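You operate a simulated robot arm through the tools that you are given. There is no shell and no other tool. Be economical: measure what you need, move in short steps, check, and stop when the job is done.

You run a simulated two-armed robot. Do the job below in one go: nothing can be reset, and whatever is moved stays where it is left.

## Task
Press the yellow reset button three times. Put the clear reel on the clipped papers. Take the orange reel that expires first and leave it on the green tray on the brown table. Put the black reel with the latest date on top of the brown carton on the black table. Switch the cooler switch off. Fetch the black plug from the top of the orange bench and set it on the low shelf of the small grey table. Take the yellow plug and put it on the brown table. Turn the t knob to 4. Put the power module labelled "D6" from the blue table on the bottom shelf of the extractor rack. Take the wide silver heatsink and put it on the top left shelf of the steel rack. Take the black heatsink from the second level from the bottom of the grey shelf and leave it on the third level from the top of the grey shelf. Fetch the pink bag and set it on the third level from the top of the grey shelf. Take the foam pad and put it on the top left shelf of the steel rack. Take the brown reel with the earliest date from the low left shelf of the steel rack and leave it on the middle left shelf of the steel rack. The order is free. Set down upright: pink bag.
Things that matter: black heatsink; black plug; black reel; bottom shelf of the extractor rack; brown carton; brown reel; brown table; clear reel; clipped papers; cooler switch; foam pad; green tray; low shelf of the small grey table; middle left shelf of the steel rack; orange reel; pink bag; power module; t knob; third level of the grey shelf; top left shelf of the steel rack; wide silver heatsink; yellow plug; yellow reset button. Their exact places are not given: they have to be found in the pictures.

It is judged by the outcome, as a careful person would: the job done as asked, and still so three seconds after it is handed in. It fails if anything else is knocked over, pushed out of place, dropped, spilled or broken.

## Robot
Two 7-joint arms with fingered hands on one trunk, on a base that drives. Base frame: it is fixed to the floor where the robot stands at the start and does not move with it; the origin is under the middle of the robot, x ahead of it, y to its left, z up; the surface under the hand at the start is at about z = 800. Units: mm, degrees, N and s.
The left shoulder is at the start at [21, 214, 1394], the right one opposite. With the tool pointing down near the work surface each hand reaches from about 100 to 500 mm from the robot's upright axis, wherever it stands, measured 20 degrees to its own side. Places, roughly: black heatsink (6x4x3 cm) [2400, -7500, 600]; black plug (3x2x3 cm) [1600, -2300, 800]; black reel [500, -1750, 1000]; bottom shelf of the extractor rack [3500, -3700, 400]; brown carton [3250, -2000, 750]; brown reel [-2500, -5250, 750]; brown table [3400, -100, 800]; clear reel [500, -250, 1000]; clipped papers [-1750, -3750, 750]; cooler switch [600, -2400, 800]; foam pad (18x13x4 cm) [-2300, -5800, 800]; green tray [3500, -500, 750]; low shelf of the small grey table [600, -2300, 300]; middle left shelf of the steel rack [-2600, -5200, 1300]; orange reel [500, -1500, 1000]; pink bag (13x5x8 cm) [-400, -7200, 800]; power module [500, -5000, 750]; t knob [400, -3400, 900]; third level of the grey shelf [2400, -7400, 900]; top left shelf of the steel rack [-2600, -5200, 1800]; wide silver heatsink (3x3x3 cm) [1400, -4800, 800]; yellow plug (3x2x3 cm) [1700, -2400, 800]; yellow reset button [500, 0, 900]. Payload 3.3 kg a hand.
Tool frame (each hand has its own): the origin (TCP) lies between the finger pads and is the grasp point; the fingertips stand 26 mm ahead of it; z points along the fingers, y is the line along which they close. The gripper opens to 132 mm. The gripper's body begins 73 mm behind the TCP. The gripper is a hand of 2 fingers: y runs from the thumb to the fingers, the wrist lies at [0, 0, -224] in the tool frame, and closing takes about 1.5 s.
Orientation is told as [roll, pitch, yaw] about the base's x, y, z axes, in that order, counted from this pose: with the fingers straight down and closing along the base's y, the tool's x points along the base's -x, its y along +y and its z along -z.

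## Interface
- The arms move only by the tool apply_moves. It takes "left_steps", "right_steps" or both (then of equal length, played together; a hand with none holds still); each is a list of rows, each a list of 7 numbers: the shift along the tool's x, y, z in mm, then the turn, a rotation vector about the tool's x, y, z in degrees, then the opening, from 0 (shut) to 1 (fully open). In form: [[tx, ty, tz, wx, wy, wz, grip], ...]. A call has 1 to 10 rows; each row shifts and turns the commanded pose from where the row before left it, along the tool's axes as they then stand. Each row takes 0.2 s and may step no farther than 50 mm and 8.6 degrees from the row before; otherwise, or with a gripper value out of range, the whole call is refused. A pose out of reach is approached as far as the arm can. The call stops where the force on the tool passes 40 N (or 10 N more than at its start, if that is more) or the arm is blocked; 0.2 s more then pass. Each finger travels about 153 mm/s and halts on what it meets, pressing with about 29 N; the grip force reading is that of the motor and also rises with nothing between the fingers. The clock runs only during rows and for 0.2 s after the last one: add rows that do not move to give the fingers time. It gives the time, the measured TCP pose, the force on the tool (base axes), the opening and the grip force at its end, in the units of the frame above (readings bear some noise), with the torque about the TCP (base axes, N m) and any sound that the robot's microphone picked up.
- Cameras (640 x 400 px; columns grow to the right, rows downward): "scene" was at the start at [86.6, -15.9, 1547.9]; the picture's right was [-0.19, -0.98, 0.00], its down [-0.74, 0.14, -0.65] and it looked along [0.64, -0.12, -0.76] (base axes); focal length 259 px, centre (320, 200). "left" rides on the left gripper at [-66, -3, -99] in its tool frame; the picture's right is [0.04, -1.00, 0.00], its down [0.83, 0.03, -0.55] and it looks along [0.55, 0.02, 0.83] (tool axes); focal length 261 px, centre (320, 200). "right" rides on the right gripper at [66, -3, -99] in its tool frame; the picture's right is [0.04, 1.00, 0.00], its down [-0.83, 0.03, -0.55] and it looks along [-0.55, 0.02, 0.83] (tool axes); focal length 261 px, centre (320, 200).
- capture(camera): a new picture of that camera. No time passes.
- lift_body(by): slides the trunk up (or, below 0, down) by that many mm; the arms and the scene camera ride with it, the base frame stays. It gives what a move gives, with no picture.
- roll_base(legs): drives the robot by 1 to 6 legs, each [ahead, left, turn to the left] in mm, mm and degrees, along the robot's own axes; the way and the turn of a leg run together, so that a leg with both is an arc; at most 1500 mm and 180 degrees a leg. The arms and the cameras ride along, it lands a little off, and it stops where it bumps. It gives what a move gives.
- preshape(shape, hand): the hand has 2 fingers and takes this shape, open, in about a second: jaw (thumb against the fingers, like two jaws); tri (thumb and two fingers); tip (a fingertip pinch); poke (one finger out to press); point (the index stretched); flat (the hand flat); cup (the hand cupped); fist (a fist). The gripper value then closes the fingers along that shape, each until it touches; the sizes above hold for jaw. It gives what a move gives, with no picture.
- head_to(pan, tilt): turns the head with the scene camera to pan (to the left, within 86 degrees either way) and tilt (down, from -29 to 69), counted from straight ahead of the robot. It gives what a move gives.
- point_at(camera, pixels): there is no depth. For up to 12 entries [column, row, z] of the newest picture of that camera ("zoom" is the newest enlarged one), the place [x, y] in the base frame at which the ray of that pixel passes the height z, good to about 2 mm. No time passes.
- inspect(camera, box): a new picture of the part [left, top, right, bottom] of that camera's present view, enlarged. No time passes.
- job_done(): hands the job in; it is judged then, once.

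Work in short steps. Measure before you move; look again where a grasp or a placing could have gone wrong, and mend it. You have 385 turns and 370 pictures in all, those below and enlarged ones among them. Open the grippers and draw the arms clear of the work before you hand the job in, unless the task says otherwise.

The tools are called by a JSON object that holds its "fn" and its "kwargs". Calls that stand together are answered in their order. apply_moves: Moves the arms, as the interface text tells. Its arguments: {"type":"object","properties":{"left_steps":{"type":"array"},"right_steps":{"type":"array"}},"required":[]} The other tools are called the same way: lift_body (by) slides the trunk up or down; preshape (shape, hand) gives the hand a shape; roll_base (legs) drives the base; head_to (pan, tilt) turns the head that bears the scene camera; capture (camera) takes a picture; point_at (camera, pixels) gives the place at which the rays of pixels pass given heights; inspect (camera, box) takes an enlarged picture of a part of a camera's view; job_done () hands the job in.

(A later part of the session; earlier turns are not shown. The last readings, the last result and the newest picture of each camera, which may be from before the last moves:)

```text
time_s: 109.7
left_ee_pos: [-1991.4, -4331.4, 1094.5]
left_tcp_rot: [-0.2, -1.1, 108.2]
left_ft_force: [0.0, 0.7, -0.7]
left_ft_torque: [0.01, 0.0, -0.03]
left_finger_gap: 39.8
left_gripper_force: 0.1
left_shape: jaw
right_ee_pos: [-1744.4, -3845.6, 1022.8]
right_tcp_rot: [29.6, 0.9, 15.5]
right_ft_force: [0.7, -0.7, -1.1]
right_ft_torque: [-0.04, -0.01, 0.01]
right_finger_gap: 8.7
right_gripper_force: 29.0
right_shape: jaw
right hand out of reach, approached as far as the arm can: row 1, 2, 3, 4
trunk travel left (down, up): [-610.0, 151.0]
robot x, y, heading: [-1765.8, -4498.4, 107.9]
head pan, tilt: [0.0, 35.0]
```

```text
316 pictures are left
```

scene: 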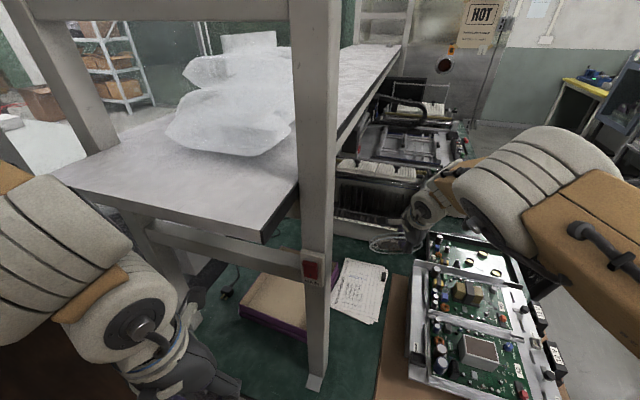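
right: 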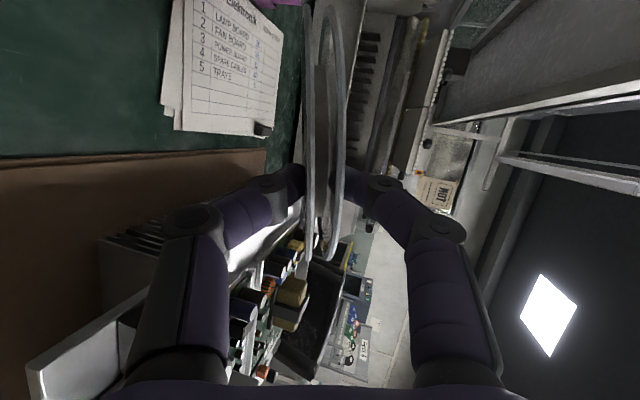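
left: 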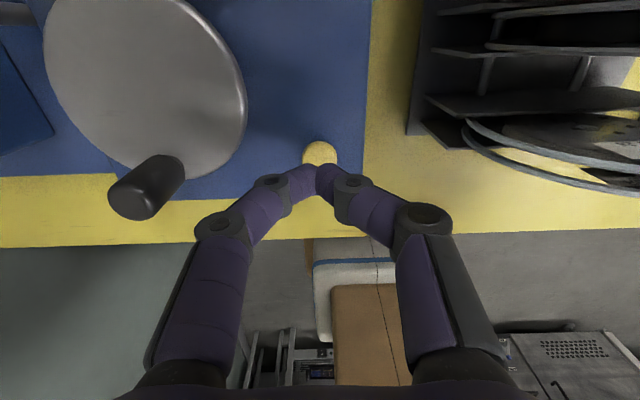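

Leftward reach is limited, so I turn the base 8° to the left instead, which swings the hand over the papers.

{"fn": "roll_base", "kwargs": {"legs": [[0, 0, 8]]}}

{"fn": "capture", "kwargs": {"camera": "scene"}}

{"fn": "capture", "kwargs": {"camera": "right"}}

```text
time_s: 110.8
left_ee_pos: [-2011.6, -4364.1, 1095.5]
left_tcp_rot: [-0.3, -1.0, 116.2]
left_ft_force: [0.3, 0.4, -0.4]
left_ft_torque: [-0.01, -0.04, 0.0]
left_finger_gap: 39.7
left_gripper_force: 0.1
left_shape: jaw
right_ee_pos: [-1837.1, -3849.7, 1020.5]
right_tcp_rot: [29.5, 0.8, 23.6]
right_ft_force: [-0.5, 0.0, -1.0]
right_ft_torque: [-0.01, -0.03, 0.0]
right_finger_gap: 8.7
right_gripper_force: 28.9
right_shape: jaw
trunk travel left (down, up): [-610.0, 151.0]
robot x, y, heading: [-1766.2, -4496.7, 115.8]
head pan, tilt: [0.0, 35.0]
```

```text
315 pictures are left
```

scene: 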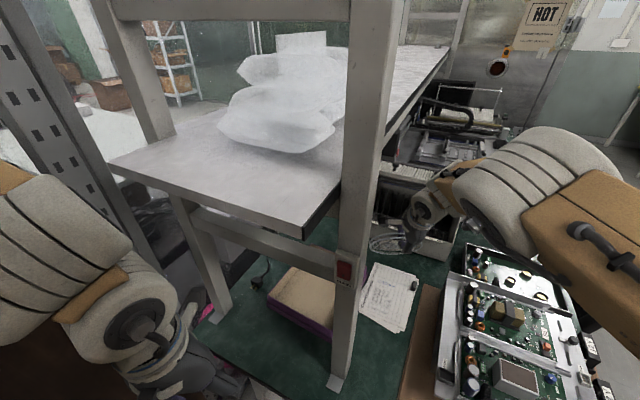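

```text
314 pictures are left
```

right: 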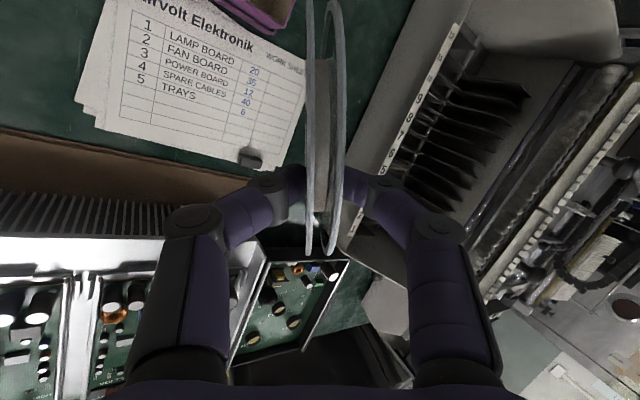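

The reel hangs beyond the papers by about 25 mm. I pull back 25 mm and lower the trunk 110 mm to just above contact.

{"fn": "apply_moves", "kwargs": {"right_steps": [[0, -21.6, -12.5, 0, 0, 0, 0], [0, 0, 0, 0, 0, 0, 0]]}}

{"fn": "lift_body", "kwargs": {"by": -105}}

{"fn": "capture", "kwargs": {"camera": "right"}}

{"fn": "inspect", "kwargs": {"camera": "scene", "box": [320, 130, 560, 300]}}

```text
time_s: 111.3
left_ee_pos: [-2012.3, -4364.1, 1094.9]
left_tcp_rot: [-0.4, -1.1, 116.2]
left_ft_force: [0.3, 0.4, 0.8]
left_ft_torque: [-0.01, -0.01, -0.01]
left_finger_gap: 40.1
left_gripper_force: 0.1
left_shape: jaw
right_ee_pos: [-1812.6, -3856.2, 1016.5]
right_tcp_rot: [28.8, 1.3, 22.4]
right_ft_force: [0.8, 0.6, -1.2]
right_ft_torque: [-0.02, -0.06, 0.02]
right_finger_gap: 8.7
right_gripper_force: 28.9
right_shape: jaw
right hand out of reach, approached as far as the arm can: row 1
trunk travel left (down, up): [-610.0, 151.0]
robot x, y, heading: [-1765.4, -4496.9, 116.1]
head pan, tilt: [0.0, 35.0]
```

```text
time_s: 112.7
left_ee_pos: [-2011.3, -4365.0, 989.8]
left_tcp_rot: [-0.4, -1.1, 116.4]
left_ft_force: [0.0, 0.0, 0.0]
left_ft_torque: [0.01, 0.01, -0.01]
left_finger_gap: 39.7
left_gripper_force: 0.1
left_shape: jaw
right_ee_pos: [-1813.2, -3854.6, 910.6]
right_tcp_rot: [28.7, 1.4, 22.5]
right_ft_force: [-0.2, 0.8, -1.4]
right_ft_torque: [-0.02, -0.04, -0.03]
right_finger_gap: 8.7
right_gripper_force: 29.3
right_shape: jaw
trunk travel left (down, up): [-505.0, 256.0]
robot x, y, heading: [-1767.3, -4500.4, 116.1]
head pan, tilt: [0.0, 35.0]
```

```text
313 pictures are left
```

right: 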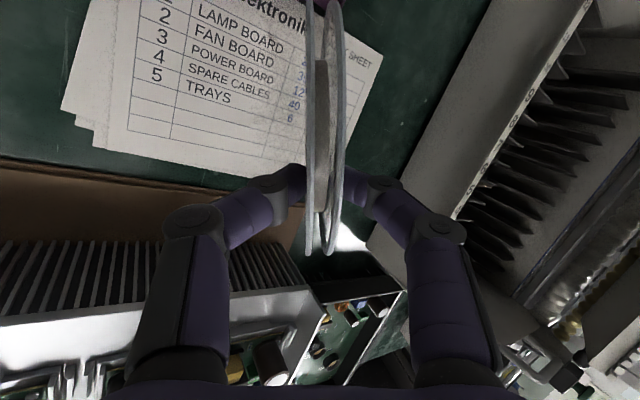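

```text
2.35 times, centred on (440, 215) of scene
```

zoom: 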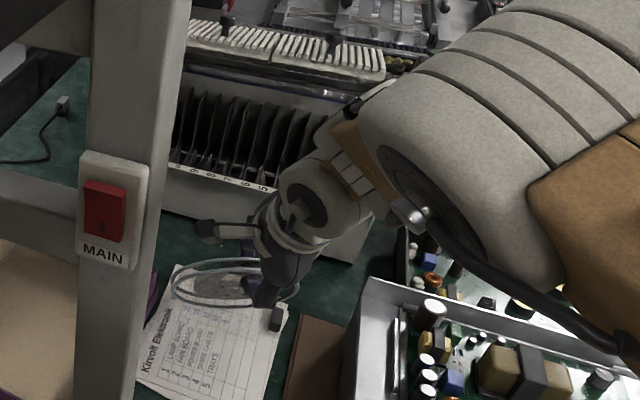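

I shift the base slightly (back 20 mm, turn 2.5° left) so the reel will fall centred on the papers and clear of the black clip.

{"fn": "roll_base", "kwargs": {"legs": [[-22, 0, 2.5]]}}

{"fn": "lift_body", "kwargs": {"by": -18}}

{"fn": "capture", "kwargs": {"camera": "right"}}

```text
time_s: 113.5
left_ee_pos: [-2006.1, -4397.1, 990.3]
left_tcp_rot: [-0.4, -1.2, 118.8]
left_ft_force: [0.8, -0.8, 0.0]
left_ft_torque: [0.03, 0.01, 0.04]
left_finger_gap: 39.8
left_gripper_force: 0.0
left_shape: jaw
right_ee_pos: [-1831.3, -3878.6, 912.4]
right_tcp_rot: [28.9, 1.4, 24.9]
right_ft_force: [0.4, -0.5, -1.1]
right_ft_torque: [-0.01, -0.02, 0.06]
right_finger_gap: 9.0
right_gripper_force: 29.0
right_shape: jaw
trunk travel left (down, up): [-505.0, 256.0]
robot x, y, heading: [-1760.4, -4520.9, 118.5]
head pan, tilt: [0.0, 35.0]
```

```text
time_s: 114.2
left_ee_pos: [-2007.3, -4394.5, 972.6]
left_tcp_rot: [-0.4, -1.2, 118.9]
left_ft_force: [-0.5, 0.3, -0.1]
left_ft_torque: [0.0, -0.03, 0.01]
left_finger_gap: 40.0
left_gripper_force: 0.0
left_shape: jaw
right_ee_pos: [-1822.7, -3870.8, 893.7]
right_tcp_rot: [28.9, 1.5, 23.8]
right_ft_force: [1.1, -1.3, 4.3]
right_ft_torque: [0.04, 0.01, 0.01]
right_finger_gap: 9.2
right_gripper_force: 28.8
right_shape: jaw
trunk travel left (down, up): [-487.0, 274.0]
robot x, y, heading: [-1757.8, -4518.0, 118.6]
head pan, tilt: [0.0, 35.0]
```

```text
311 pictures are left
```

right: 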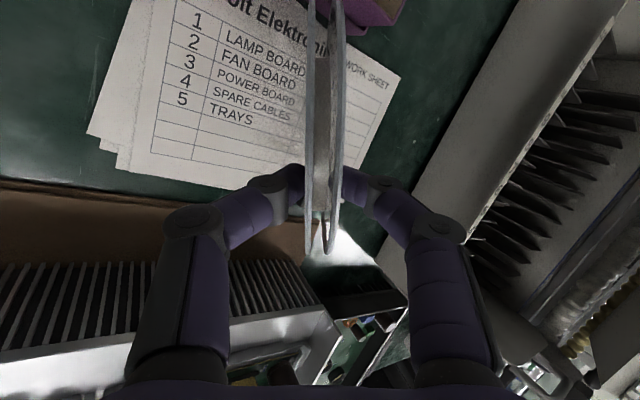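

Light contact: the reel's lower edge stands on the papers. I open a little so that it leans on the near finger and look.

{"fn": "apply_moves", "kwargs": {"right_steps": [[0, 0, 0, 0, 0, 0, 0.1], [0, 0, 0, 0, 0, 0, 0.15], [0, 0, 0, 0, 0, 0, 0.2], [0, 0, 0, 0, 0, 0, 0.25], [0, 0, -8, 0, 0, 0, 0.25], [0, 0, -8, 0, 0, 0, 0.25], [0, 0, 0, 0, 0, 0, 0.25]]}}

{"fn": "capture", "kwargs": {"camera": "right"}}

{"fn": "inspect", "kwargs": {"camera": "scene", "box": [320, 130, 560, 300]}}

```text
time_s: 115.8
left_ee_pos: [-2007.2, -4395.9, 973.0]
left_tcp_rot: [-0.3, -1.1, 118.8]
left_ft_force: [-0.2, 0.2, -0.3]
left_ft_torque: [-0.01, -0.01, 0.02]
left_finger_gap: 39.6
left_gripper_force: 0.1
left_shape: jaw
right_ee_pos: [-1815.8, -3877.5, 904.1]
right_tcp_rot: [28.3, 1.7, 23.4]
right_ft_force: [0.3, 0.3, -0.7]
right_ft_torque: [-0.03, 0.0, 0.0]
right_finger_gap: 32.7
right_gripper_force: 0.0
right_shape: jaw
trunk travel left (down, up): [-487.0, 274.0]
robot x, y, heading: [-1756.4, -4516.9, 118.5]
head pan, tilt: [0.0, 35.0]
```

```text
310 pictures are left
```

right: 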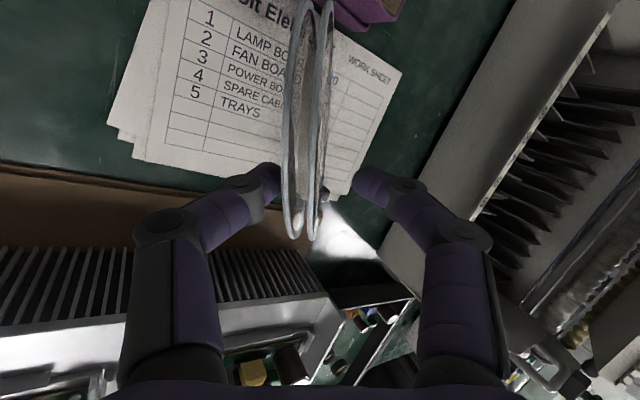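

```text
2.35 times, centred on (440, 215) of scene
```

zoom: 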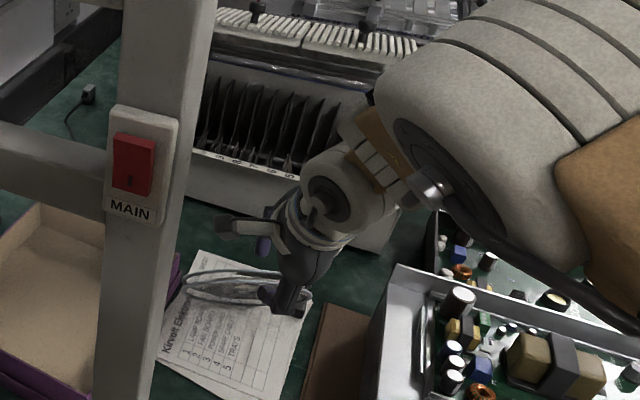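

It leans on the near finger as planned. Now I draw the finger back and down along the arc.

{"fn": "apply_moves", "kwargs": {"right_steps": [[0, -14, 2.5, 0, 0, 0, 0.25], [0, -14, 2.5, 0, 0, 0, 0.25], [0, -13, 5, 0, 0, 0, 0.25], [0, -13, 5, 0, 0, 0, 0.25], [0, 0, 0, 0, 0, 0, 0.25]]}}

{"fn": "capture", "kwargs": {"camera": "right"}}

{"fn": "inspect", "kwargs": {"camera": "scene", "box": [320, 130, 560, 300]}}

```text
time_s: 117.0
left_ee_pos: [-2006.8, -4394.4, 972.7]
left_tcp_rot: [-0.3, -1.1, 118.8]
left_ft_force: [0.8, 0.5, 0.9]
left_ft_torque: [-0.01, 0.01, -0.01]
left_finger_gap: 39.4
left_gripper_force: 0.0
left_shape: jaw
right_ee_pos: [-1795.0, -3891.0, 865.7]
right_tcp_rot: [28.9, 1.9, 23.8]
right_ft_force: [-0.1, -0.4, 0.5]
right_ft_torque: [0.02, -0.02, -0.01]
right_finger_gap: 33.0
right_gripper_force: 0.1
right_shape: jaw
right hand out of reach, approached as far as the arm can: row 1, 2, 3, 4
trunk travel left (down, up): [-487.0, 274.0]
robot x, y, heading: [-1756.3, -4514.2, 118.5]
head pan, tilt: [0.0, 35.0]
```

```text
308 pictures are left
```

right: 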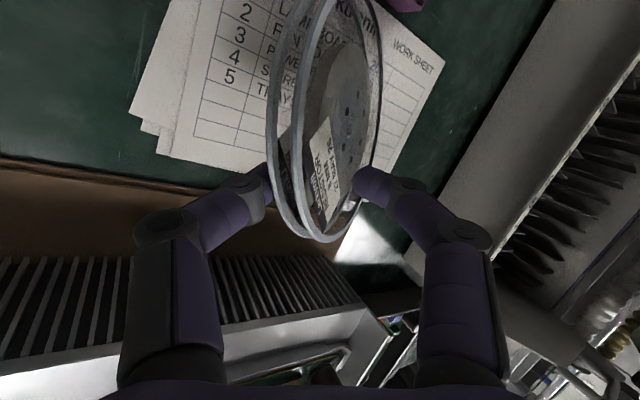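

```text
2.35 times, centred on (440, 215) of scene
```

zoom: 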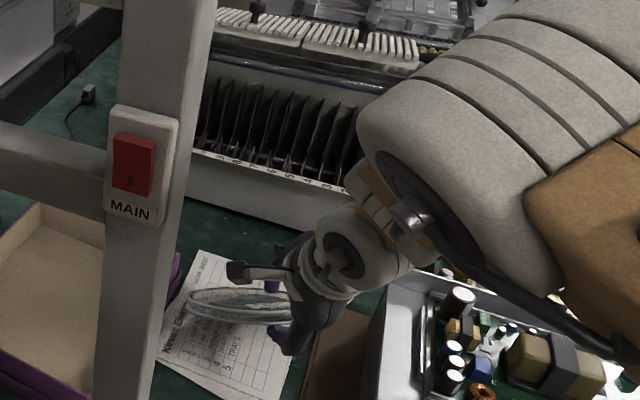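

The reel is reclining. I open a little more and lower the trunk 25 mm.

{"fn": "apply_moves", "kwargs": {"right_steps": [[0, 0, 0, 0, 0, 0, 0.33], [0, 0, 0, 0, 0, 0, 0.4], [0, 0, 0, 0, 0, 0, 0.4]]}}

{"fn": "lift_body", "kwargs": {"by": -25}}

{"fn": "capture", "kwargs": {"camera": "right"}}

{"fn": "inspect", "kwargs": {"camera": "scene", "box": [320, 130, 560, 300]}}

```text
time_s: 117.8
left_ee_pos: [-2007.2, -4395.2, 973.0]
left_tcp_rot: [-0.3, -1.1, 118.7]
left_ft_force: [-0.3, 0.6, -0.2]
left_ft_torque: [0.01, 0.02, 0.01]
left_finger_gap: 39.8
left_gripper_force: 0.1
left_shape: jaw
right_ee_pos: [-1794.3, -3891.9, 864.1]
right_tcp_rot: [28.7, 1.8, 23.7]
right_ft_force: [-0.4, -1.1, 0.4]
right_ft_torque: [0.0, 0.0, 0.02]
right_finger_gap: 52.7
right_gripper_force: 0.1
right_shape: jaw
trunk travel left (down, up): [-487.0, 274.0]
robot x, y, heading: [-1753.7, -4519.8, 118.5]
head pan, tilt: [0.0, 35.0]
```

```text
time_s: 118.5
left_ee_pos: [-2006.7, -4396.0, 947.0]
left_tcp_rot: [-0.2, -1.1, 118.9]
left_ft_force: [0.0, -0.4, 0.1]
left_ft_torque: [0.0, 0.0, -0.02]
left_finger_gap: 39.9
left_gripper_force: 0.2
left_shape: jaw
right_ee_pos: [-1793.9, -3892.6, 838.6]
right_tcp_rot: [28.5, 1.7, 23.7]
right_ft_force: [-0.3, 0.7, -0.4]
right_ft_torque: [-0.01, 0.05, 0.05]
right_finger_gap: 53.1
right_gripper_force: 0.0
right_shape: jaw
trunk travel left (down, up): [-462.0, 299.0]
robot x, y, heading: [-1757.6, -4518.6, 118.3]
head pan, tilt: [0.0, 35.0]
```

```text
306 pictures are left
```

right: 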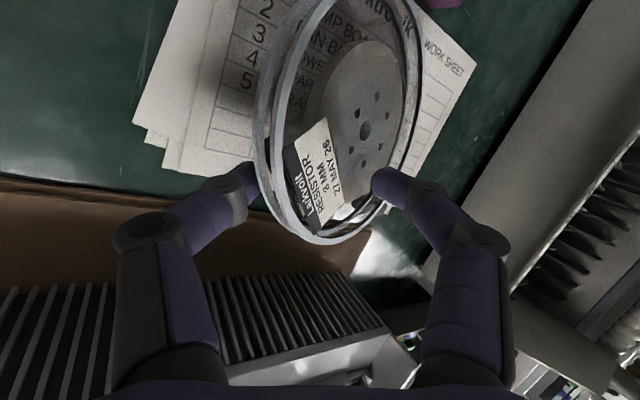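

```text
2.35 times, centred on (440, 215) of scene
```

zoom: 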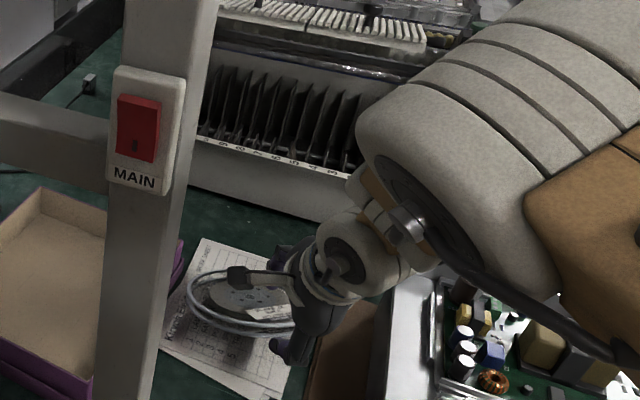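

It is coming down nicely. I keep opening and lowering.

{"fn": "apply_moves", "kwargs": {"right_steps": [[0, 0, 0, 0, 0, 0, 0.48], [0, 0, 0, 0, 0, 0, 0.55], [0, 0, 0, 0, 0, 0, 0.6]]}}

{"fn": "lift_body", "kwargs": {"by": -18}}

{"fn": "capture", "kwargs": {"camera": "right"}}

```text
time_s: 119.3
left_ee_pos: [-2006.7, -4394.4, 947.4]
left_tcp_rot: [-0.4, -1.0, 118.8]
left_ft_force: [-0.8, -0.3, -0.5]
left_ft_torque: [0.02, -0.03, -0.01]
left_finger_gap: 39.9
left_gripper_force: 0.2
left_shape: jaw
right_ee_pos: [-1795.6, -3891.3, 839.7]
right_tcp_rot: [28.8, 2.0, 23.7]
right_ft_force: [0.4, 0.6, -0.4]
right_ft_torque: [0.0, -0.05, 0.03]
right_finger_gap: 78.9
right_gripper_force: 0.1
right_shape: jaw
trunk travel left (down, up): [-462.0, 299.0]
robot x, y, heading: [-1759.3, -4516.2, 118.5]
head pan, tilt: [0.0, 35.0]
```

```text
time_s: 119.9
left_ee_pos: [-2006.6, -4395.9, 928.7]
left_tcp_rot: [-0.3, -1.0, 118.8]
left_ft_force: [0.3, 0.1, 0.8]
left_ft_torque: [0.01, 0.0, 0.01]
left_finger_gap: 39.7
left_gripper_force: 0.1
left_shape: jaw
right_ee_pos: [-1794.3, -3890.9, 822.8]
right_tcp_rot: [28.6, 1.8, 23.7]
right_ft_force: [0.1, -1.0, 0.3]
right_ft_torque: [-0.03, 0.01, 0.01]
right_finger_gap: 78.8
right_gripper_force: 0.1
right_shape: jaw
trunk travel left (down, up): [-444.0, 317.0]
robot x, y, heading: [-1755.0, -4515.4, 118.3]
head pan, tilt: [0.0, 35.0]
```

```text
304 pictures are left
```

right: 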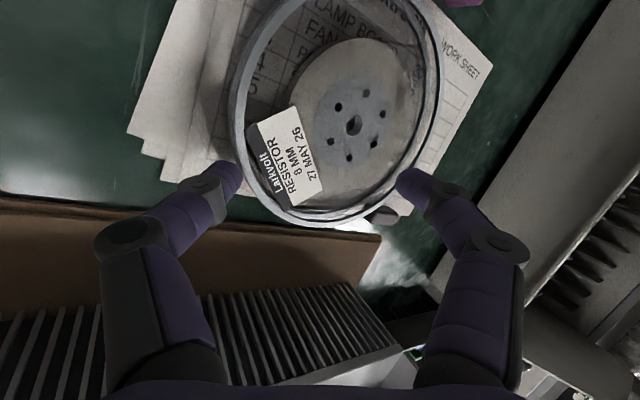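

Almost flat. I open further and lower slightly so the finger slips off the rim.

{"fn": "apply_moves", "kwargs": {"right_steps": [[0, 0, 0, 0, 0, 0, 0.7], [0, 0, 0, 0, 0, 0, 0.8], [0, 0, 0, 0, 0, 0, 0.9], [0, 0, 0, 0, 0, 0, 0.9]]}}

{"fn": "capture", "kwargs": {"camera": "right"}}

{"fn": "inspect", "kwargs": {"camera": "scene", "box": [320, 130, 560, 300]}}

```text
time_s: 120.9
left_ee_pos: [-2007.4, -4393.2, 928.9]
left_tcp_rot: [-0.3, -0.9, 118.8]
left_ft_force: [0.2, 0.2, 0.2]
left_ft_torque: [-0.01, -0.01, 0.0]
left_finger_gap: 39.8
left_gripper_force: 0.1
left_shape: jaw
right_ee_pos: [-1794.3, -3891.8, 823.1]
right_tcp_rot: [28.8, 2.0, 23.7]
right_ft_force: [-0.5, 0.5, -0.1]
right_ft_torque: [-0.05, 0.01, -0.01]
right_finger_gap: 118.6
right_gripper_force: 0.0
right_shape: jaw
trunk travel left (down, up): [-444.0, 317.0]
robot x, y, heading: [-1757.1, -4517.6, 118.5]
head pan, tilt: [0.0, 35.0]
```

```text
303 pictures are left
```

right: 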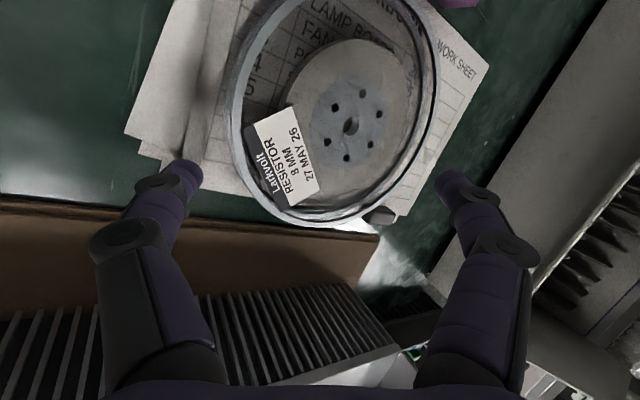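

```text
2.35 times, centred on (440, 215) of scene
```

zoom: 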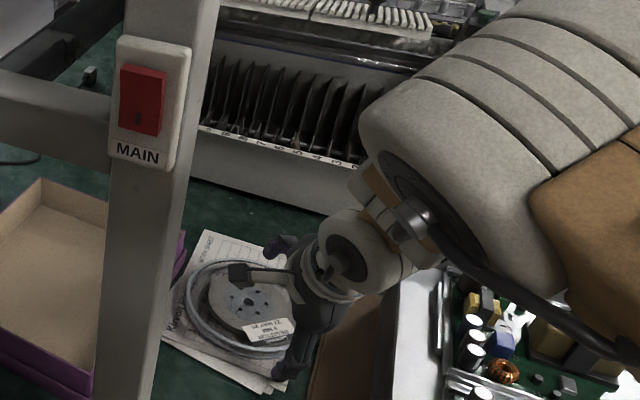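

The clear reel lies flat on the papers. I lift the trunk straight up and back off.

{"fn": "lift_body", "kwargs": {"by": 280}}

{"fn": "capture", "kwargs": {"camera": "scene"}}

```text
time_s: 123.8
left_ee_pos: [-2006.5, -4395.5, 1209.3]
left_tcp_rot: [-0.3, -1.0, 118.8]
left_ft_force: [-0.1, -0.1, -0.1]
left_ft_torque: [0.0, 0.01, 0.04]
left_finger_gap: 39.8
left_gripper_force: 0.1
left_shape: jaw
right_ee_pos: [-1794.5, -3891.2, 1102.1]
right_tcp_rot: [28.7, 1.8, 23.9]
right_ft_force: [-0.7, 0.4, 0.6]
right_ft_torque: [0.03, 0.04, -0.01]
right_finger_gap: 118.7
right_gripper_force: 0.1
right_shape: jaw
trunk travel left (down, up): [-724.0, 37.0]
robot x, y, heading: [-1756.6, -4519.3, 118.5]
head pan, tilt: [0.0, 35.0]
```

```text
301 pictures are left
```

scene: 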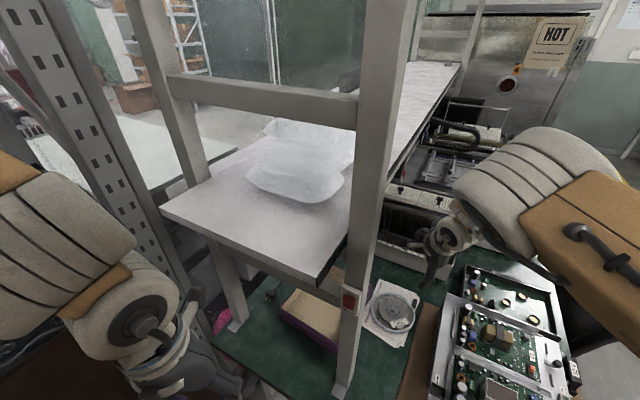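

Now to the steel rack. I back off, turn to face it, and look.

{"fn": "roll_base", "kwargs": {"legs": [[-500, 0, 0], [0, 0, 61], [0, 250, 0]]}}

{"fn": "apply_moves", "kwargs": {"right_steps": [[0, -25, 0, 8, 0, 0, 0.5], [0, -25, 0, 8, 0, 0, 0.5], [0, -25, 0, 8, 0, 0, 0.5], [0, -25, 0, 4.8, 0, 0, 0.5], [0, -25, 0, 0, 0, 0, 0.5]]}}

{"fn": "head_to", "kwargs": {"pan": 0, "tilt": 12}}

{"fn": "capture", "kwargs": {"camera": "scene"}}

```text
time_s: 130.8
left_ee_pos: [-1752.0, -5362.8, 1208.3]
left_tcp_rot: [-0.3, -1.0, 179.6]
left_ft_force: [-0.1, -0.5, -0.1]
left_ft_torque: [0.01, -0.02, 0.01]
left_finger_gap: 40.0
left_gripper_force: 0.0
left_shape: jaw
right_ee_pos: [-2088.2, -4933.5, 1103.0]
right_tcp_rot: [28.7, 1.8, 84.7]
right_ft_force: [-0.5, 0.5, 0.3]
right_ft_torque: [0.02, 0.02, 0.0]
right_finger_gap: 118.4
right_gripper_force: 0.1
right_shape: jaw
trunk travel left (down, up): [-724.0, 37.0]
robot x, y, heading: [-1520.7, -5201.0, 179.3]
head pan, tilt: [0.0, 35.0]
```

```text
time_s: 132.0
left_ee_pos: [-1752.0, -5362.9, 1210.5]
left_tcp_rot: [-0.3, -1.1, 179.6]
left_ft_force: [0.0, 0.0, -0.3]
left_ft_torque: [0.01, 0.0, 0.06]
left_finger_gap: 40.0
left_gripper_force: 0.0
left_shape: jaw
right_ee_pos: [-1967.7, -4937.7, 1072.8]
right_tcp_rot: [-0.3, 1.7, 83.6]
right_ft_force: [0.4, 0.4, -0.4]
right_ft_torque: [0.0, -0.02, -0.01]
right_finger_gap: 66.4
right_gripper_force: 0.1
right_shape: jaw
trunk travel left (down, up): [-724.0, 37.0]
robot x, y, heading: [-1519.9, -5203.1, 179.3]
head pan, tilt: [0.0, 35.0]
```

```text
time_s: 132.9
left_ee_pos: [-1751.8, -5364.3, 1209.4]
left_tcp_rot: [-0.3, -0.9, 179.6]
left_ft_force: [0.5, -0.6, -0.1]
left_ft_torque: [-0.02, -0.02, -0.03]
left_finger_gap: 39.9
left_gripper_force: 0.1
left_shape: jaw
right_ee_pos: [-1970.8, -4940.6, 1075.2]
right_tcp_rot: [0.1, 2.1, 83.8]
right_ft_force: [0.3, 0.0, -0.4]
right_ft_torque: [0.01, -0.01, 0.0]
right_finger_gap: 66.7
right_gripper_force: 0.1
right_shape: jaw
trunk travel left (down, up): [-724.0, 37.0]
robot x, y, heading: [-1525.1, -5203.6, 179.7]
head pan, tilt: [0.0, 12.0]
```

```text
300 pictures are left
```

scene: 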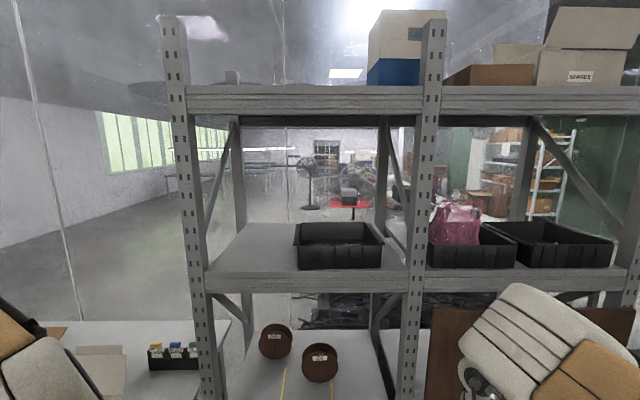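

I see the left bay: two brown reels on the low shelf at (275,342),(320,362), a bin on the middle shelf, an almost free top shelf. I look lower and read the labels.

{"fn": "head_to", "kwargs": {"pan": 10, "tilt": 30}}

{"fn": "capture", "kwargs": {"camera": "scene"}}

{"fn": "inspect", "kwargs": {"camera": "scene", "box": [300, 200, 400, 290]}}

```text
time_s: 133.7
left_ee_pos: [-1752.6, -5361.9, 1209.2]
left_tcp_rot: [-0.3, -1.0, 179.6]
left_ft_force: [-0.6, -0.4, -0.1]
left_ft_torque: [0.01, -0.01, 0.0]
left_finger_gap: 39.7
left_gripper_force: 0.0
left_shape: jaw
right_ee_pos: [-1970.2, -4939.9, 1074.6]
right_tcp_rot: [0.1, 1.9, 83.8]
right_ft_force: [0.4, 1.1, -0.1]
right_ft_torque: [0.01, 0.04, 0.0]
right_finger_gap: 66.2
right_gripper_force: 0.1
right_shape: jaw
trunk travel left (down, up): [-724.0, 37.0]
robot x, y, heading: [-1522.8, -5206.5, 179.6]
head pan, tilt: [10.0, 30.0]
```

```text
299 pictures are left
```

scene: 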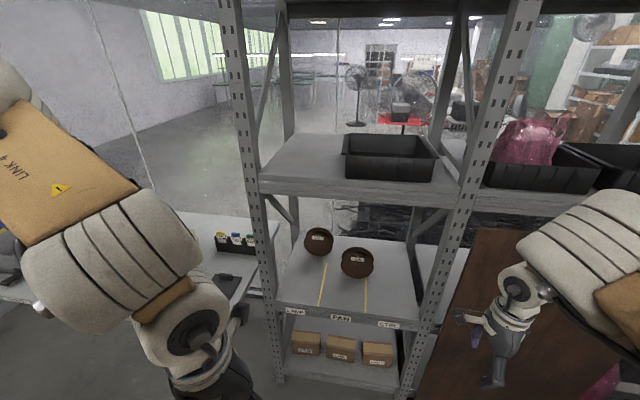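

```text
4.44 times, centred on (350, 245) of scene
```

zoom: 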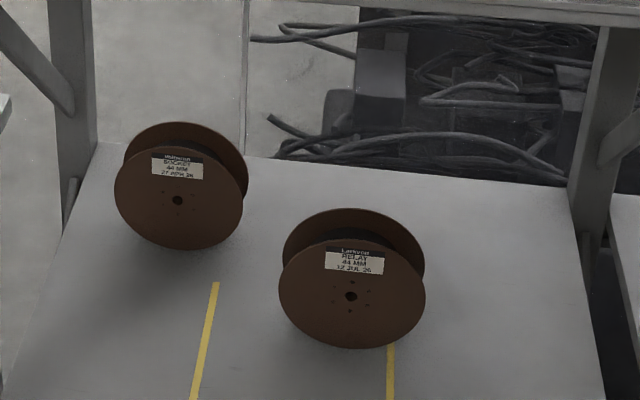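

The right reel reads "12 JUL 26"; the left needs a closer look. I zoom tighter.

{"fn": "inspect", "kwargs": {"camera": "scene", "box": [308, 226, 334, 244]}}

{"fn": "inspect", "kwargs": {"camera": "scene", "box": [345, 248, 371, 266]}}

{"fn": "point_at", "kwargs": {"camera": "scene", "pixels": [[318, 255, 700], [357, 278, 700], [318, 228, 780], [357, 248, 780], [275, 305, 700], [410, 325, 700], [265, 190, 1250], [455, 210, 1250], [343, 180, 1250], [435, 180, 1250], [240, 270, 800]]}}

```text
16.00 times, centred on (321, 235) of scene
```

zoom: 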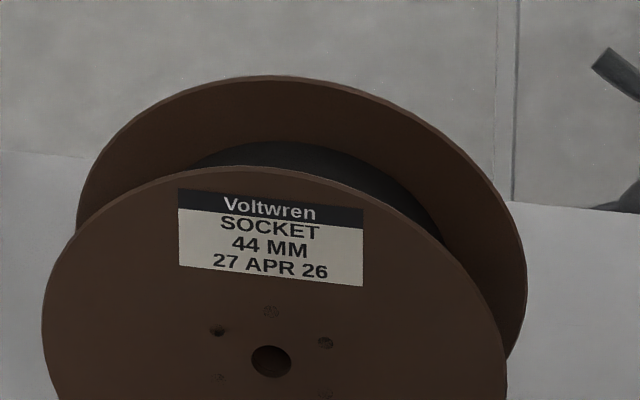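

```text
16.00 times, centred on (358, 257) of scene
```

zoom: 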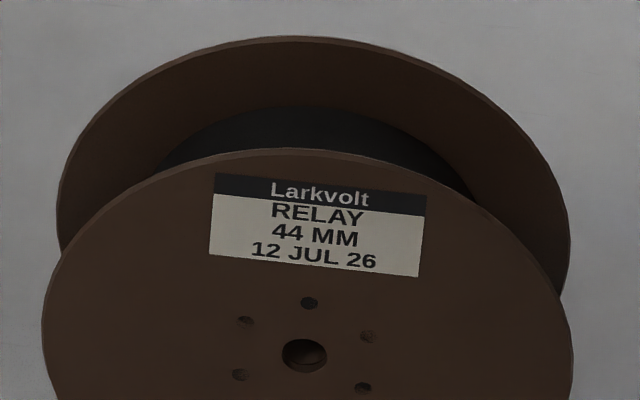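

```text
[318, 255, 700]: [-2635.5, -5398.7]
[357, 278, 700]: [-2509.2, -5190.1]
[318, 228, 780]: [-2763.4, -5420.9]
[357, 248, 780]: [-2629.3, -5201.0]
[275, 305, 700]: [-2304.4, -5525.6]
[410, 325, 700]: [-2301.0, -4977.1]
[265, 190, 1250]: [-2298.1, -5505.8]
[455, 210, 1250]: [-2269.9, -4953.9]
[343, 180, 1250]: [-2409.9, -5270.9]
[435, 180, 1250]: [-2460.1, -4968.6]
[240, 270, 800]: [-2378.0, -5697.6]
```

The earliest is the left, rear reel (27 APR 26), near (-2640,-5400), standing on the low shelf (z≈700, front edge x≈-2300). It lies deep, so I test how far the right arm extends tool-down at shoulder height.

{"fn": "apply_moves", "kwargs": {"right_steps": [[0, 0, -45, 0, 0, 6, 0.5], [0, 0, -45, 0, 0, 0, 0.5], [0, 40, 0, 0, 0, 0, 0.5], [0, 40, 0, 0, 0, 0, 0.5], [0, 40, 0, 0, 0, 0, 0.5], [0, 40, 0, 0, 0, 0, 0.5], [0, 40, 0, 0, 0, 0, 0.5], [0, 0, 0, 0, 0, 0, 0.5]]}}

{"fn": "capture", "kwargs": {"camera": "scene"}}

```text
time_s: 135.5
left_ee_pos: [-1751.8, -5364.4, 1209.6]
left_tcp_rot: [-0.3, -1.1, 179.7]
left_ft_force: [0.4, 0.1, 0.0]
left_ft_torque: [0.0, -0.01, -0.01]
left_finger_gap: 39.8
left_gripper_force: 0.0
left_shape: jaw
right_ee_pos: [-2057.3, -4923.7, 1164.0]
right_tcp_rot: [-0.3, 1.7, 78.7]
right_ft_force: [0.1, 0.3, -0.4]
right_ft_torque: [0.0, -0.02, 0.0]
right_finger_gap: 66.4
right_gripper_force: 0.0
right_shape: jaw
right hand out of reach, approached as far as the arm can: row 5, 6, 7
trunk travel left (down, up): [-724.0, 37.0]
robot x, y, heading: [-1522.6, -5207.3, 179.1]
head pan, tilt: [10.0, 30.0]
```

```text
295 pictures are left
```

scene: 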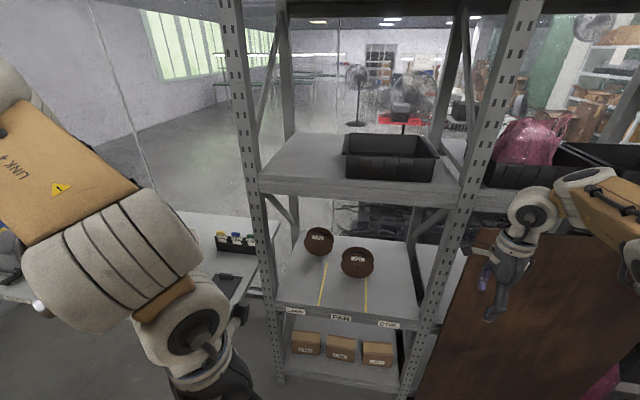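

Maximum is about 535 mm ahead tool-down. I look down to see how big the base is.

{"fn": "head_to", "kwargs": {"pan": 0, "tilt": 69}}

{"fn": "capture", "kwargs": {"camera": "scene"}}

```text
time_s: 136.5
left_ee_pos: [-1752.0, -5364.2, 1208.8]
left_tcp_rot: [-0.3, -1.0, 179.6]
left_ft_force: [-0.1, -0.1, -0.5]
left_ft_torque: [-0.02, -0.03, -0.01]
left_finger_gap: 39.9
left_gripper_force: 0.0
left_shape: jaw
right_ee_pos: [-2057.6, -4924.3, 1164.3]
right_tcp_rot: [-0.2, 1.9, 78.6]
right_ft_force: [-0.8, 0.8, 0.1]
right_ft_torque: [-0.01, -0.03, 0.01]
right_finger_gap: 66.1
right_gripper_force: 0.0
right_shape: jaw
trunk travel left (down, up): [-724.0, 37.0]
robot x, y, heading: [-1521.8, -5201.3, 179.2]
head pan, tilt: [0.0, 68.8]
```

```text
294 pictures are left
```

scene: 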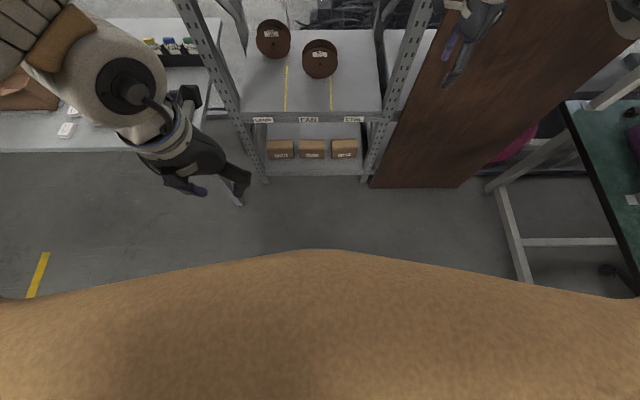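

The chest juts little. Plan: turn the robot so the right shoulder is nearest the rack, and reach in below the middle shelf with a low trunk. First I retract the hand, raise it relative to the trunk, and lower the trunk.

{"fn": "apply_moves", "kwargs": {"right_steps": [[0, -40, -30, 0, 0, 0, 0.6], [0, -40, -30, 0, 0, 0, 0.6], [0, -40, -40, 0, 0, 0, 0.6], [0, -20, -40, 0, 0, 0, 0.6], [0, 0, -40, 0, 0, 0, 0.6], [0, 0, -40, 0, 0, 0, 0.6], [0, 0, 0, 0, 0, 0, 0.6]]}}

{"fn": "lift_body", "kwargs": {"by": -480}}

{"fn": "roll_base", "kwargs": {"legs": [[0, 0, 56]]}}

{"fn": "head_to", "kwargs": {"pan": -50, "tilt": 30}}

{"fn": "capture", "kwargs": {"camera": "scene"}}

```text
refused: row 3 steps farther than a row can; nothing moved
```

```text
refused: -480 is not a number from -400 to 400
```

```text
time_s: 139.4
left_ee_pos: [-1521.6, -5484.0, 1209.3]
left_tcp_rot: [-0.3, -1.0, -124.7]
left_ft_force: [0.3, 0.2, 0.6]
left_ft_torque: [0.0, 0.04, 0.01]
left_finger_gap: 39.7
left_gripper_force: 0.1
left_shape: jaw
right_ee_pos: [-2056.4, -5490.0, 1163.4]
right_tcp_rot: [-0.3, 1.8, 134.4]
right_ft_force: [0.6, 0.4, -0.4]
right_ft_torque: [-0.02, -0.01, -0.04]
right_finger_gap: 66.5
right_gripper_force: 0.1
right_shape: jaw
trunk travel left (down, up): [-724.0, 37.0]
robot x, y, heading: [-1519.0, -5207.0, -124.9]
head pan, tilt: [0.0, 68.8]
```

```text
time_s: 140.6
left_ee_pos: [-1521.1, -5484.2, 1209.0]
left_tcp_rot: [-0.3, -1.0, -124.8]
left_ft_force: [0.4, 1.2, 1.0]
left_ft_torque: [0.05, 0.01, -0.05]
left_finger_gap: 39.8
left_gripper_force: 0.0
left_shape: jaw
right_ee_pos: [-2056.6, -5488.9, 1163.5]
right_tcp_rot: [-0.4, 1.8, 134.4]
right_ft_force: [0.2, -0.3, 0.0]
right_ft_torque: [-0.01, 0.01, 0.0]
right_finger_gap: 66.5
right_gripper_force: 0.1
right_shape: jaw
trunk travel left (down, up): [-724.0, 37.0]
robot x, y, heading: [-1523.0, -5203.2, -124.9]
head pan, tilt: [-50.0, 30.0]
```

```text
293 pictures are left
```

scene: 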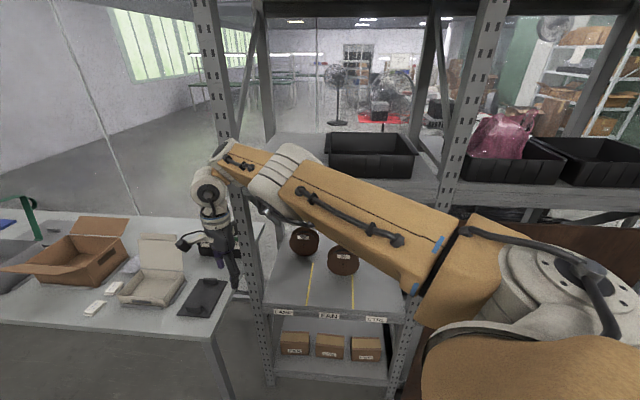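

I retract the hand, rotate it to yaw 90 and raise it relative to the trunk; then lower the trunk in two steps.

{"fn": "apply_moves", "kwargs": {"right_steps": [[28, -28, -10, 0, 0, 8, 0.6], [28, -20, -20, 0, 0, 8, 0.6], [20, -20, -30, 0, 0, 8, 0.6], [0, 0, -40, 0, 0, 8, 0.6], [0, 0, -40, 0, 0, 8, 0.6], [0, 0, -40, 0, 0, 4, 0.6], [0, 0, -30, 0, 0, 0, 0.6], [0, 0, 0, 0, 0, 0, 0.6]]}}

{"fn": "lift_body", "kwargs": {"by": -400}}

{"fn": "lift_body", "kwargs": {"by": -80}}

{"fn": "capture", "kwargs": {"camera": "scene"}}

```text
time_s: 142.4
left_ee_pos: [-1521.7, -5484.1, 1210.4]
left_tcp_rot: [-0.2, -1.0, -124.6]
left_ft_force: [0.3, 0.2, -0.6]
left_ft_torque: [-0.01, -0.04, 0.03]
left_finger_gap: 39.7
left_gripper_force: 0.0
left_shape: jaw
right_ee_pos: [-1967.0, -5488.2, 1345.3]
right_tcp_rot: [-1.5, 2.4, 89.8]
right_ft_force: [-0.6, -0.4, -0.1]
right_ft_torque: [0.0, -0.01, 0.0]
right_finger_gap: 78.8
right_gripper_force: 0.1
right_shape: jaw
right hand out of reach, approached as far as the arm can: row 6, 7
trunk travel left (down, up): [-724.0, 37.0]
robot x, y, heading: [-1523.7, -5203.9, -124.9]
head pan, tilt: [-50.0, 30.0]
```

```text
time_s: 146.2
left_ee_pos: [-1520.5, -5483.1, 796.4]
left_tcp_rot: [-0.2, 2.5, -124.6]
left_ft_force: [-0.4, 0.3, 0.4]
left_ft_torque: [-0.05, 0.01, -0.04]
left_finger_gap: 39.7
left_gripper_force: 0.1
left_shape: jaw
right_ee_pos: [-1965.3, -5489.6, 946.1]
right_tcp_rot: [-1.4, 1.2, 90.4]
right_ft_force: [-0.4, 0.1, -0.1]
right_ft_torque: [-0.03, 0.03, 0.0]
right_finger_gap: 78.8
right_gripper_force: 0.1
right_shape: jaw
trunk travel left (down, up): [-324.0, 437.0]
robot x, y, heading: [-1519.6, -5205.0, -124.5]
head pan, tilt: [-50.0, 30.0]
```

```text
time_s: 147.4
left_ee_pos: [-1519.2, -5482.3, 708.8]
left_tcp_rot: [-0.2, 4.9, -124.5]
left_ft_force: [-0.8, 0.4, -1.3]
left_ft_torque: [-0.04, -0.03, 0.01]
left_finger_gap: 39.6
left_gripper_force: 0.1
left_shape: jaw
right_ee_pos: [-1966.2, -5488.9, 865.1]
right_tcp_rot: [-1.6, 1.3, 90.2]
right_ft_force: [-0.6, 0.7, 0.1]
right_ft_torque: [-0.01, 0.01, 0.02]
right_finger_gap: 78.9
right_gripper_force: 0.0
right_shape: jaw
trunk travel left (down, up): [-244.0, 517.0]
robot x, y, heading: [-1522.4, -5207.3, -124.9]
head pan, tilt: [-50.0, 30.0]
```

```text
292 pictures are left
```

scene: 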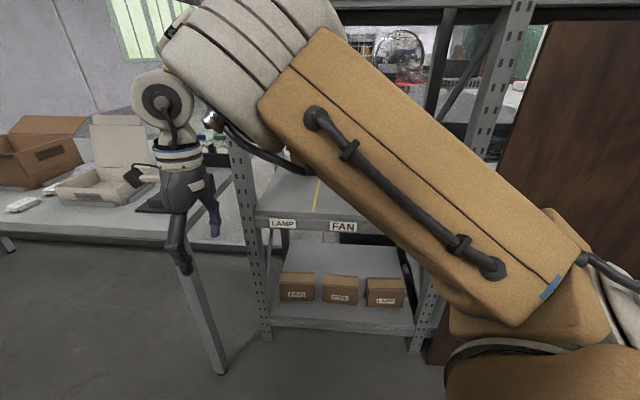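

The elbow rises; I'd rather stand sideways: heading 270° (facing -y), with the right arm stretched sideways into the rack. I turn and swing the hand to the robot's right side, stretching it.

{"fn": "roll_base", "kwargs": {"legs": [[0, 0, 35]]}}

{"fn": "apply_moves", "kwargs": {"right_steps": [[-42, -20, 0, 0, 0, 5, 0.6], [-42, -20, 0, 0, 0, 5, 0.6], [-42, -20, 0, 0, 0, 5, 0.6], [-42, -20, 0, 0, 0, 5, 0.6], [-42, -20, 0, 0, 0, 5, 0.6], [-42, -20, 0, 0, 0, 5, 0.6], [-42, -20, 0, 0, 0, 5, 0.6], [-42, 0, 0, 0, 0, 0, 0.6], [0, 0, 0, 0, 0, 0, 0.6]]}}

{"fn": "head_to", "kwargs": {"pan": -75, "tilt": 30}}

{"fn": "capture", "kwargs": {"camera": "scene"}}

```text
time_s: 149.4
left_ee_pos: [-1360.7, -5430.3, 707.7]
left_tcp_rot: [-0.2, 4.9, -89.7]
left_ft_force: [-0.1, 0.2, 0.5]
left_ft_torque: [-0.01, 0.02, -0.02]
left_finger_gap: 39.8
left_gripper_force: 0.0
left_shape: jaw
right_ee_pos: [-1723.4, -5691.8, 865.2]
right_tcp_rot: [-1.5, 1.2, 125.2]
right_ft_force: [-0.8, 0.2, 0.2]
right_ft_torque: [0.02, 0.01, -0.01]
right_finger_gap: 78.8
right_gripper_force: 0.0
right_shape: jaw
trunk travel left (down, up): [-244.0, 517.0]
robot x, y, heading: [-1521.9, -5204.6, -89.7]
head pan, tilt: [-50.0, 30.0]
```

```text
time_s: 151.4
left_ee_pos: [-1361.4, -5430.6, 708.4]
left_tcp_rot: [-0.3, 4.9, -89.8]
left_ft_force: [0.5, -0.4, 0.2]
left_ft_torque: [0.02, 0.02, 0.0]
left_finger_gap: 39.6
left_gripper_force: 0.0
left_shape: jaw
right_ee_pos: [-1850.0, -5494.8, 828.9]
right_tcp_rot: [-2.0, -0.1, 90.1]
right_ft_force: [0.4, -0.5, 0.1]
right_ft_torque: [0.02, 0.0, -0.02]
right_finger_gap: 79.0
right_gripper_force: 0.0
right_shape: jaw
right hand out of reach, approached as far as the arm can: row 1, 2, 3, 4, 5, 6, 7, 8
trunk travel left (down, up): [-244.0, 517.0]
robot x, y, heading: [-1521.1, -5205.0, -89.6]
head pan, tilt: [-50.0, 30.0]
```

```text
time_s: 152.3
left_ee_pos: [-1362.4, -5430.2, 708.6]
left_tcp_rot: [-0.2, 4.9, -89.7]
left_ft_force: [-0.7, -0.2, -0.5]
left_ft_torque: [-0.04, 0.02, -0.01]
left_finger_gap: 39.6
left_gripper_force: 0.1
left_shape: jaw
right_ee_pos: [-1849.7, -5495.0, 828.8]
right_tcp_rot: [-2.1, 0.0, 90.2]
right_ft_force: [0.4, -0.6, 0.2]
right_ft_torque: [0.04, -0.01, -0.03]
right_finger_gap: 79.0
right_gripper_force: 0.1
right_shape: jaw
trunk travel left (down, up): [-244.0, 517.0]
robot x, y, heading: [-1521.4, -5202.4, -90.1]
head pan, tilt: [-75.0, 30.0]
```

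```text
291 pictures are left
```

scene: 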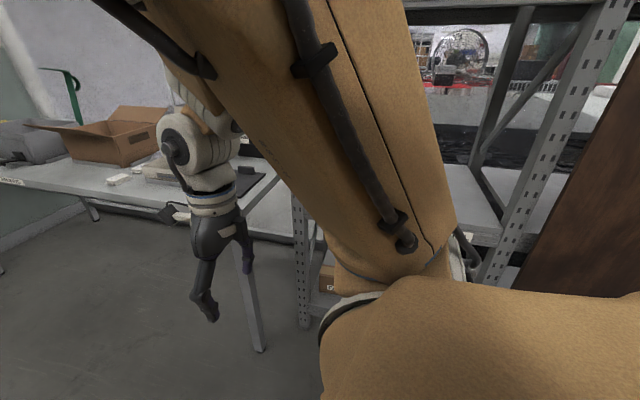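

The elbow-up posture is bad here. New plan: heading 215°, tool tilted 30° forward, arm stretched towards -x. I turn, raise the trunk a bit and reorient the hand.

{"fn": "roll_base", "kwargs": {"legs": [[0, 0, -55]]}}

{"fn": "lift_body", "kwargs": {"by": 100}}

{"fn": "apply_moves", "kwargs": {"right_steps": [[0, 0, 0, 0, 0, -8, 0.6], [0, 0, 0, 0, 0, -8, 0.6], [0, 0, 0, 0, 0, -8, 0.6], [0, 0, 0, 0, 0, -8, 0.6], [0, 0, 0, 0, 0, -8, 0.6], [0, 0, 0, 0, 0, -8, 0.6], [0, 0, 0, 0, 0, -7, 0.6], [0, 30, 0, 0, 0, 0, 0.6], [0, 30, 0, 0, 0, 0, 0.6]]}}

{"fn": "head_to", "kwargs": {"pan": -35, "tilt": 30}}

{"fn": "capture", "kwargs": {"camera": "scene"}}

```text
time_s: 155.2
left_ee_pos: [-1617.3, -5465.2, 708.2]
left_tcp_rot: [-0.2, 5.0, -145.4]
left_ft_force: [-0.4, 0.6, 0.3]
left_ft_torque: [-0.01, 0.02, 0.01]
left_finger_gap: 39.8
left_gripper_force: 0.1
left_shape: jaw
right_ee_pos: [-1945.7, -5098.7, 829.1]
right_tcp_rot: [-2.2, -0.1, 34.5]
right_ft_force: [-0.5, -0.2, -0.2]
right_ft_torque: [-0.03, 0.0, -0.02]
right_finger_gap: 78.8
right_gripper_force: 0.0
right_shape: jaw
trunk travel left (down, up): [-244.0, 517.0]
robot x, y, heading: [-1522.6, -5204.3, -145.4]
head pan, tilt: [-75.0, 30.0]
```

```text
time_s: 156.6
left_ee_pos: [-1618.6, -5464.7, 807.1]
left_tcp_rot: [-0.3, 4.9, -145.3]
left_ft_force: [-0.5, -0.1, 0.8]
left_ft_torque: [-0.01, 0.01, 0.0]
left_finger_gap: 40.0
left_gripper_force: 0.1
left_shape: jaw
right_ee_pos: [-1946.5, -5099.0, 927.9]
right_tcp_rot: [-2.1, 0.0, 34.6]
right_ft_force: [-0.2, 0.3, 0.3]
right_ft_torque: [0.0, 0.02, 0.0]
right_finger_gap: 79.1
right_gripper_force: 0.0
right_shape: jaw
trunk travel left (down, up): [-344.0, 417.0]
robot x, y, heading: [-1522.5, -5205.3, -145.6]
head pan, tilt: [-75.0, 30.0]
```

```text
time_s: 158.6
left_ee_pos: [-1616.9, -5464.4, 808.1]
left_tcp_rot: [-0.1, 5.0, -145.3]
left_ft_force: [-0.4, 0.1, 0.6]
left_ft_torque: [-0.01, 0.02, -0.01]
left_finger_gap: 39.9
left_gripper_force: 0.1
left_shape: jaw
right_ee_pos: [-2006.8, -5098.1, 927.6]
right_tcp_rot: [-1.2, 1.7, 89.6]
right_ft_force: [-0.4, 0.4, 0.3]
right_ft_torque: [0.01, -0.01, 0.01]
right_finger_gap: 78.9
right_gripper_force: 0.0
right_shape: jaw
trunk travel left (down, up): [-344.0, 417.0]
robot x, y, heading: [-1523.4, -5206.1, -145.8]
head pan, tilt: [-75.0, 30.0]
```

```text
time_s: 159.6
left_ee_pos: [-1617.8, -5464.3, 807.7]
left_tcp_rot: [-0.2, 5.0, -145.3]
left_ft_force: [0.1, -0.4, -0.2]
left_ft_torque: [0.0, 0.02, -0.02]
left_finger_gap: 39.7
left_gripper_force: 0.0
left_shape: jaw
right_ee_pos: [-2006.9, -5099.3, 927.2]
right_tcp_rot: [-1.0, 1.7, 89.5]
right_ft_force: [-0.5, -0.6, 0.2]
right_ft_torque: [-0.02, -0.01, -0.05]
right_finger_gap: 79.1
right_gripper_force: 0.1
right_shape: jaw
trunk travel left (down, up): [-344.0, 417.0]
robot x, y, heading: [-1521.8, -5205.9, -145.7]
head pan, tilt: [-35.0, 30.0]
```

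```text
290 pictures are left
```

scene: 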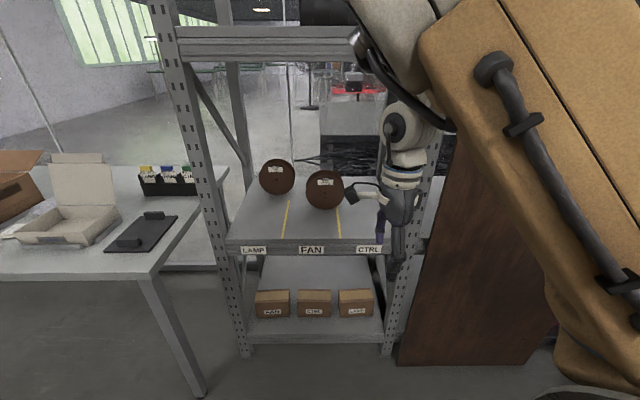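

A clear view from lower down; I measure the shelf heights and reel again for triangulation.

{"fn": "point_at", "kwargs": {"camera": "scene", "pixels": [[280, 194, 680], [280, 194, 700], [280, 194, 720], [325, 209, 700], [240, 240, 680], [240, 240, 700], [240, 240, 720], [382, 238, 700], [200, 58, 1170], [350, 56, 1170], [285, 160, 840], [240, 170, 700]]}}

{"fn": "inspect", "kwargs": {"camera": "scene", "box": [220, 140, 400, 260]}}

```text
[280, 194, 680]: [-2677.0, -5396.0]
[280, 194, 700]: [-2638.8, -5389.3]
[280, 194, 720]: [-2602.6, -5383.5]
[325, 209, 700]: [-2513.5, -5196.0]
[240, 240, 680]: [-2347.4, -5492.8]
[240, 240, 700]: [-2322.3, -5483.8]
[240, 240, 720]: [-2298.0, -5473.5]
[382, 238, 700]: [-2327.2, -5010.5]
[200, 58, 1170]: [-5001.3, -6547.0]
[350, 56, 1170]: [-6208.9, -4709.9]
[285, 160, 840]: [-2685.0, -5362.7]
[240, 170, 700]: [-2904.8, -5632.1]
```

```text
3.33 times, centred on (310, 200) of scene
```

zoom: 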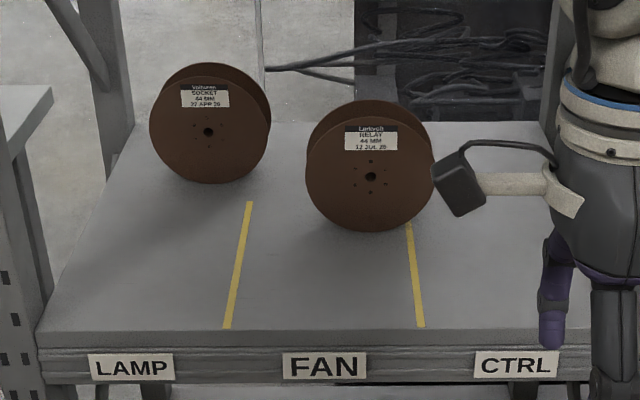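

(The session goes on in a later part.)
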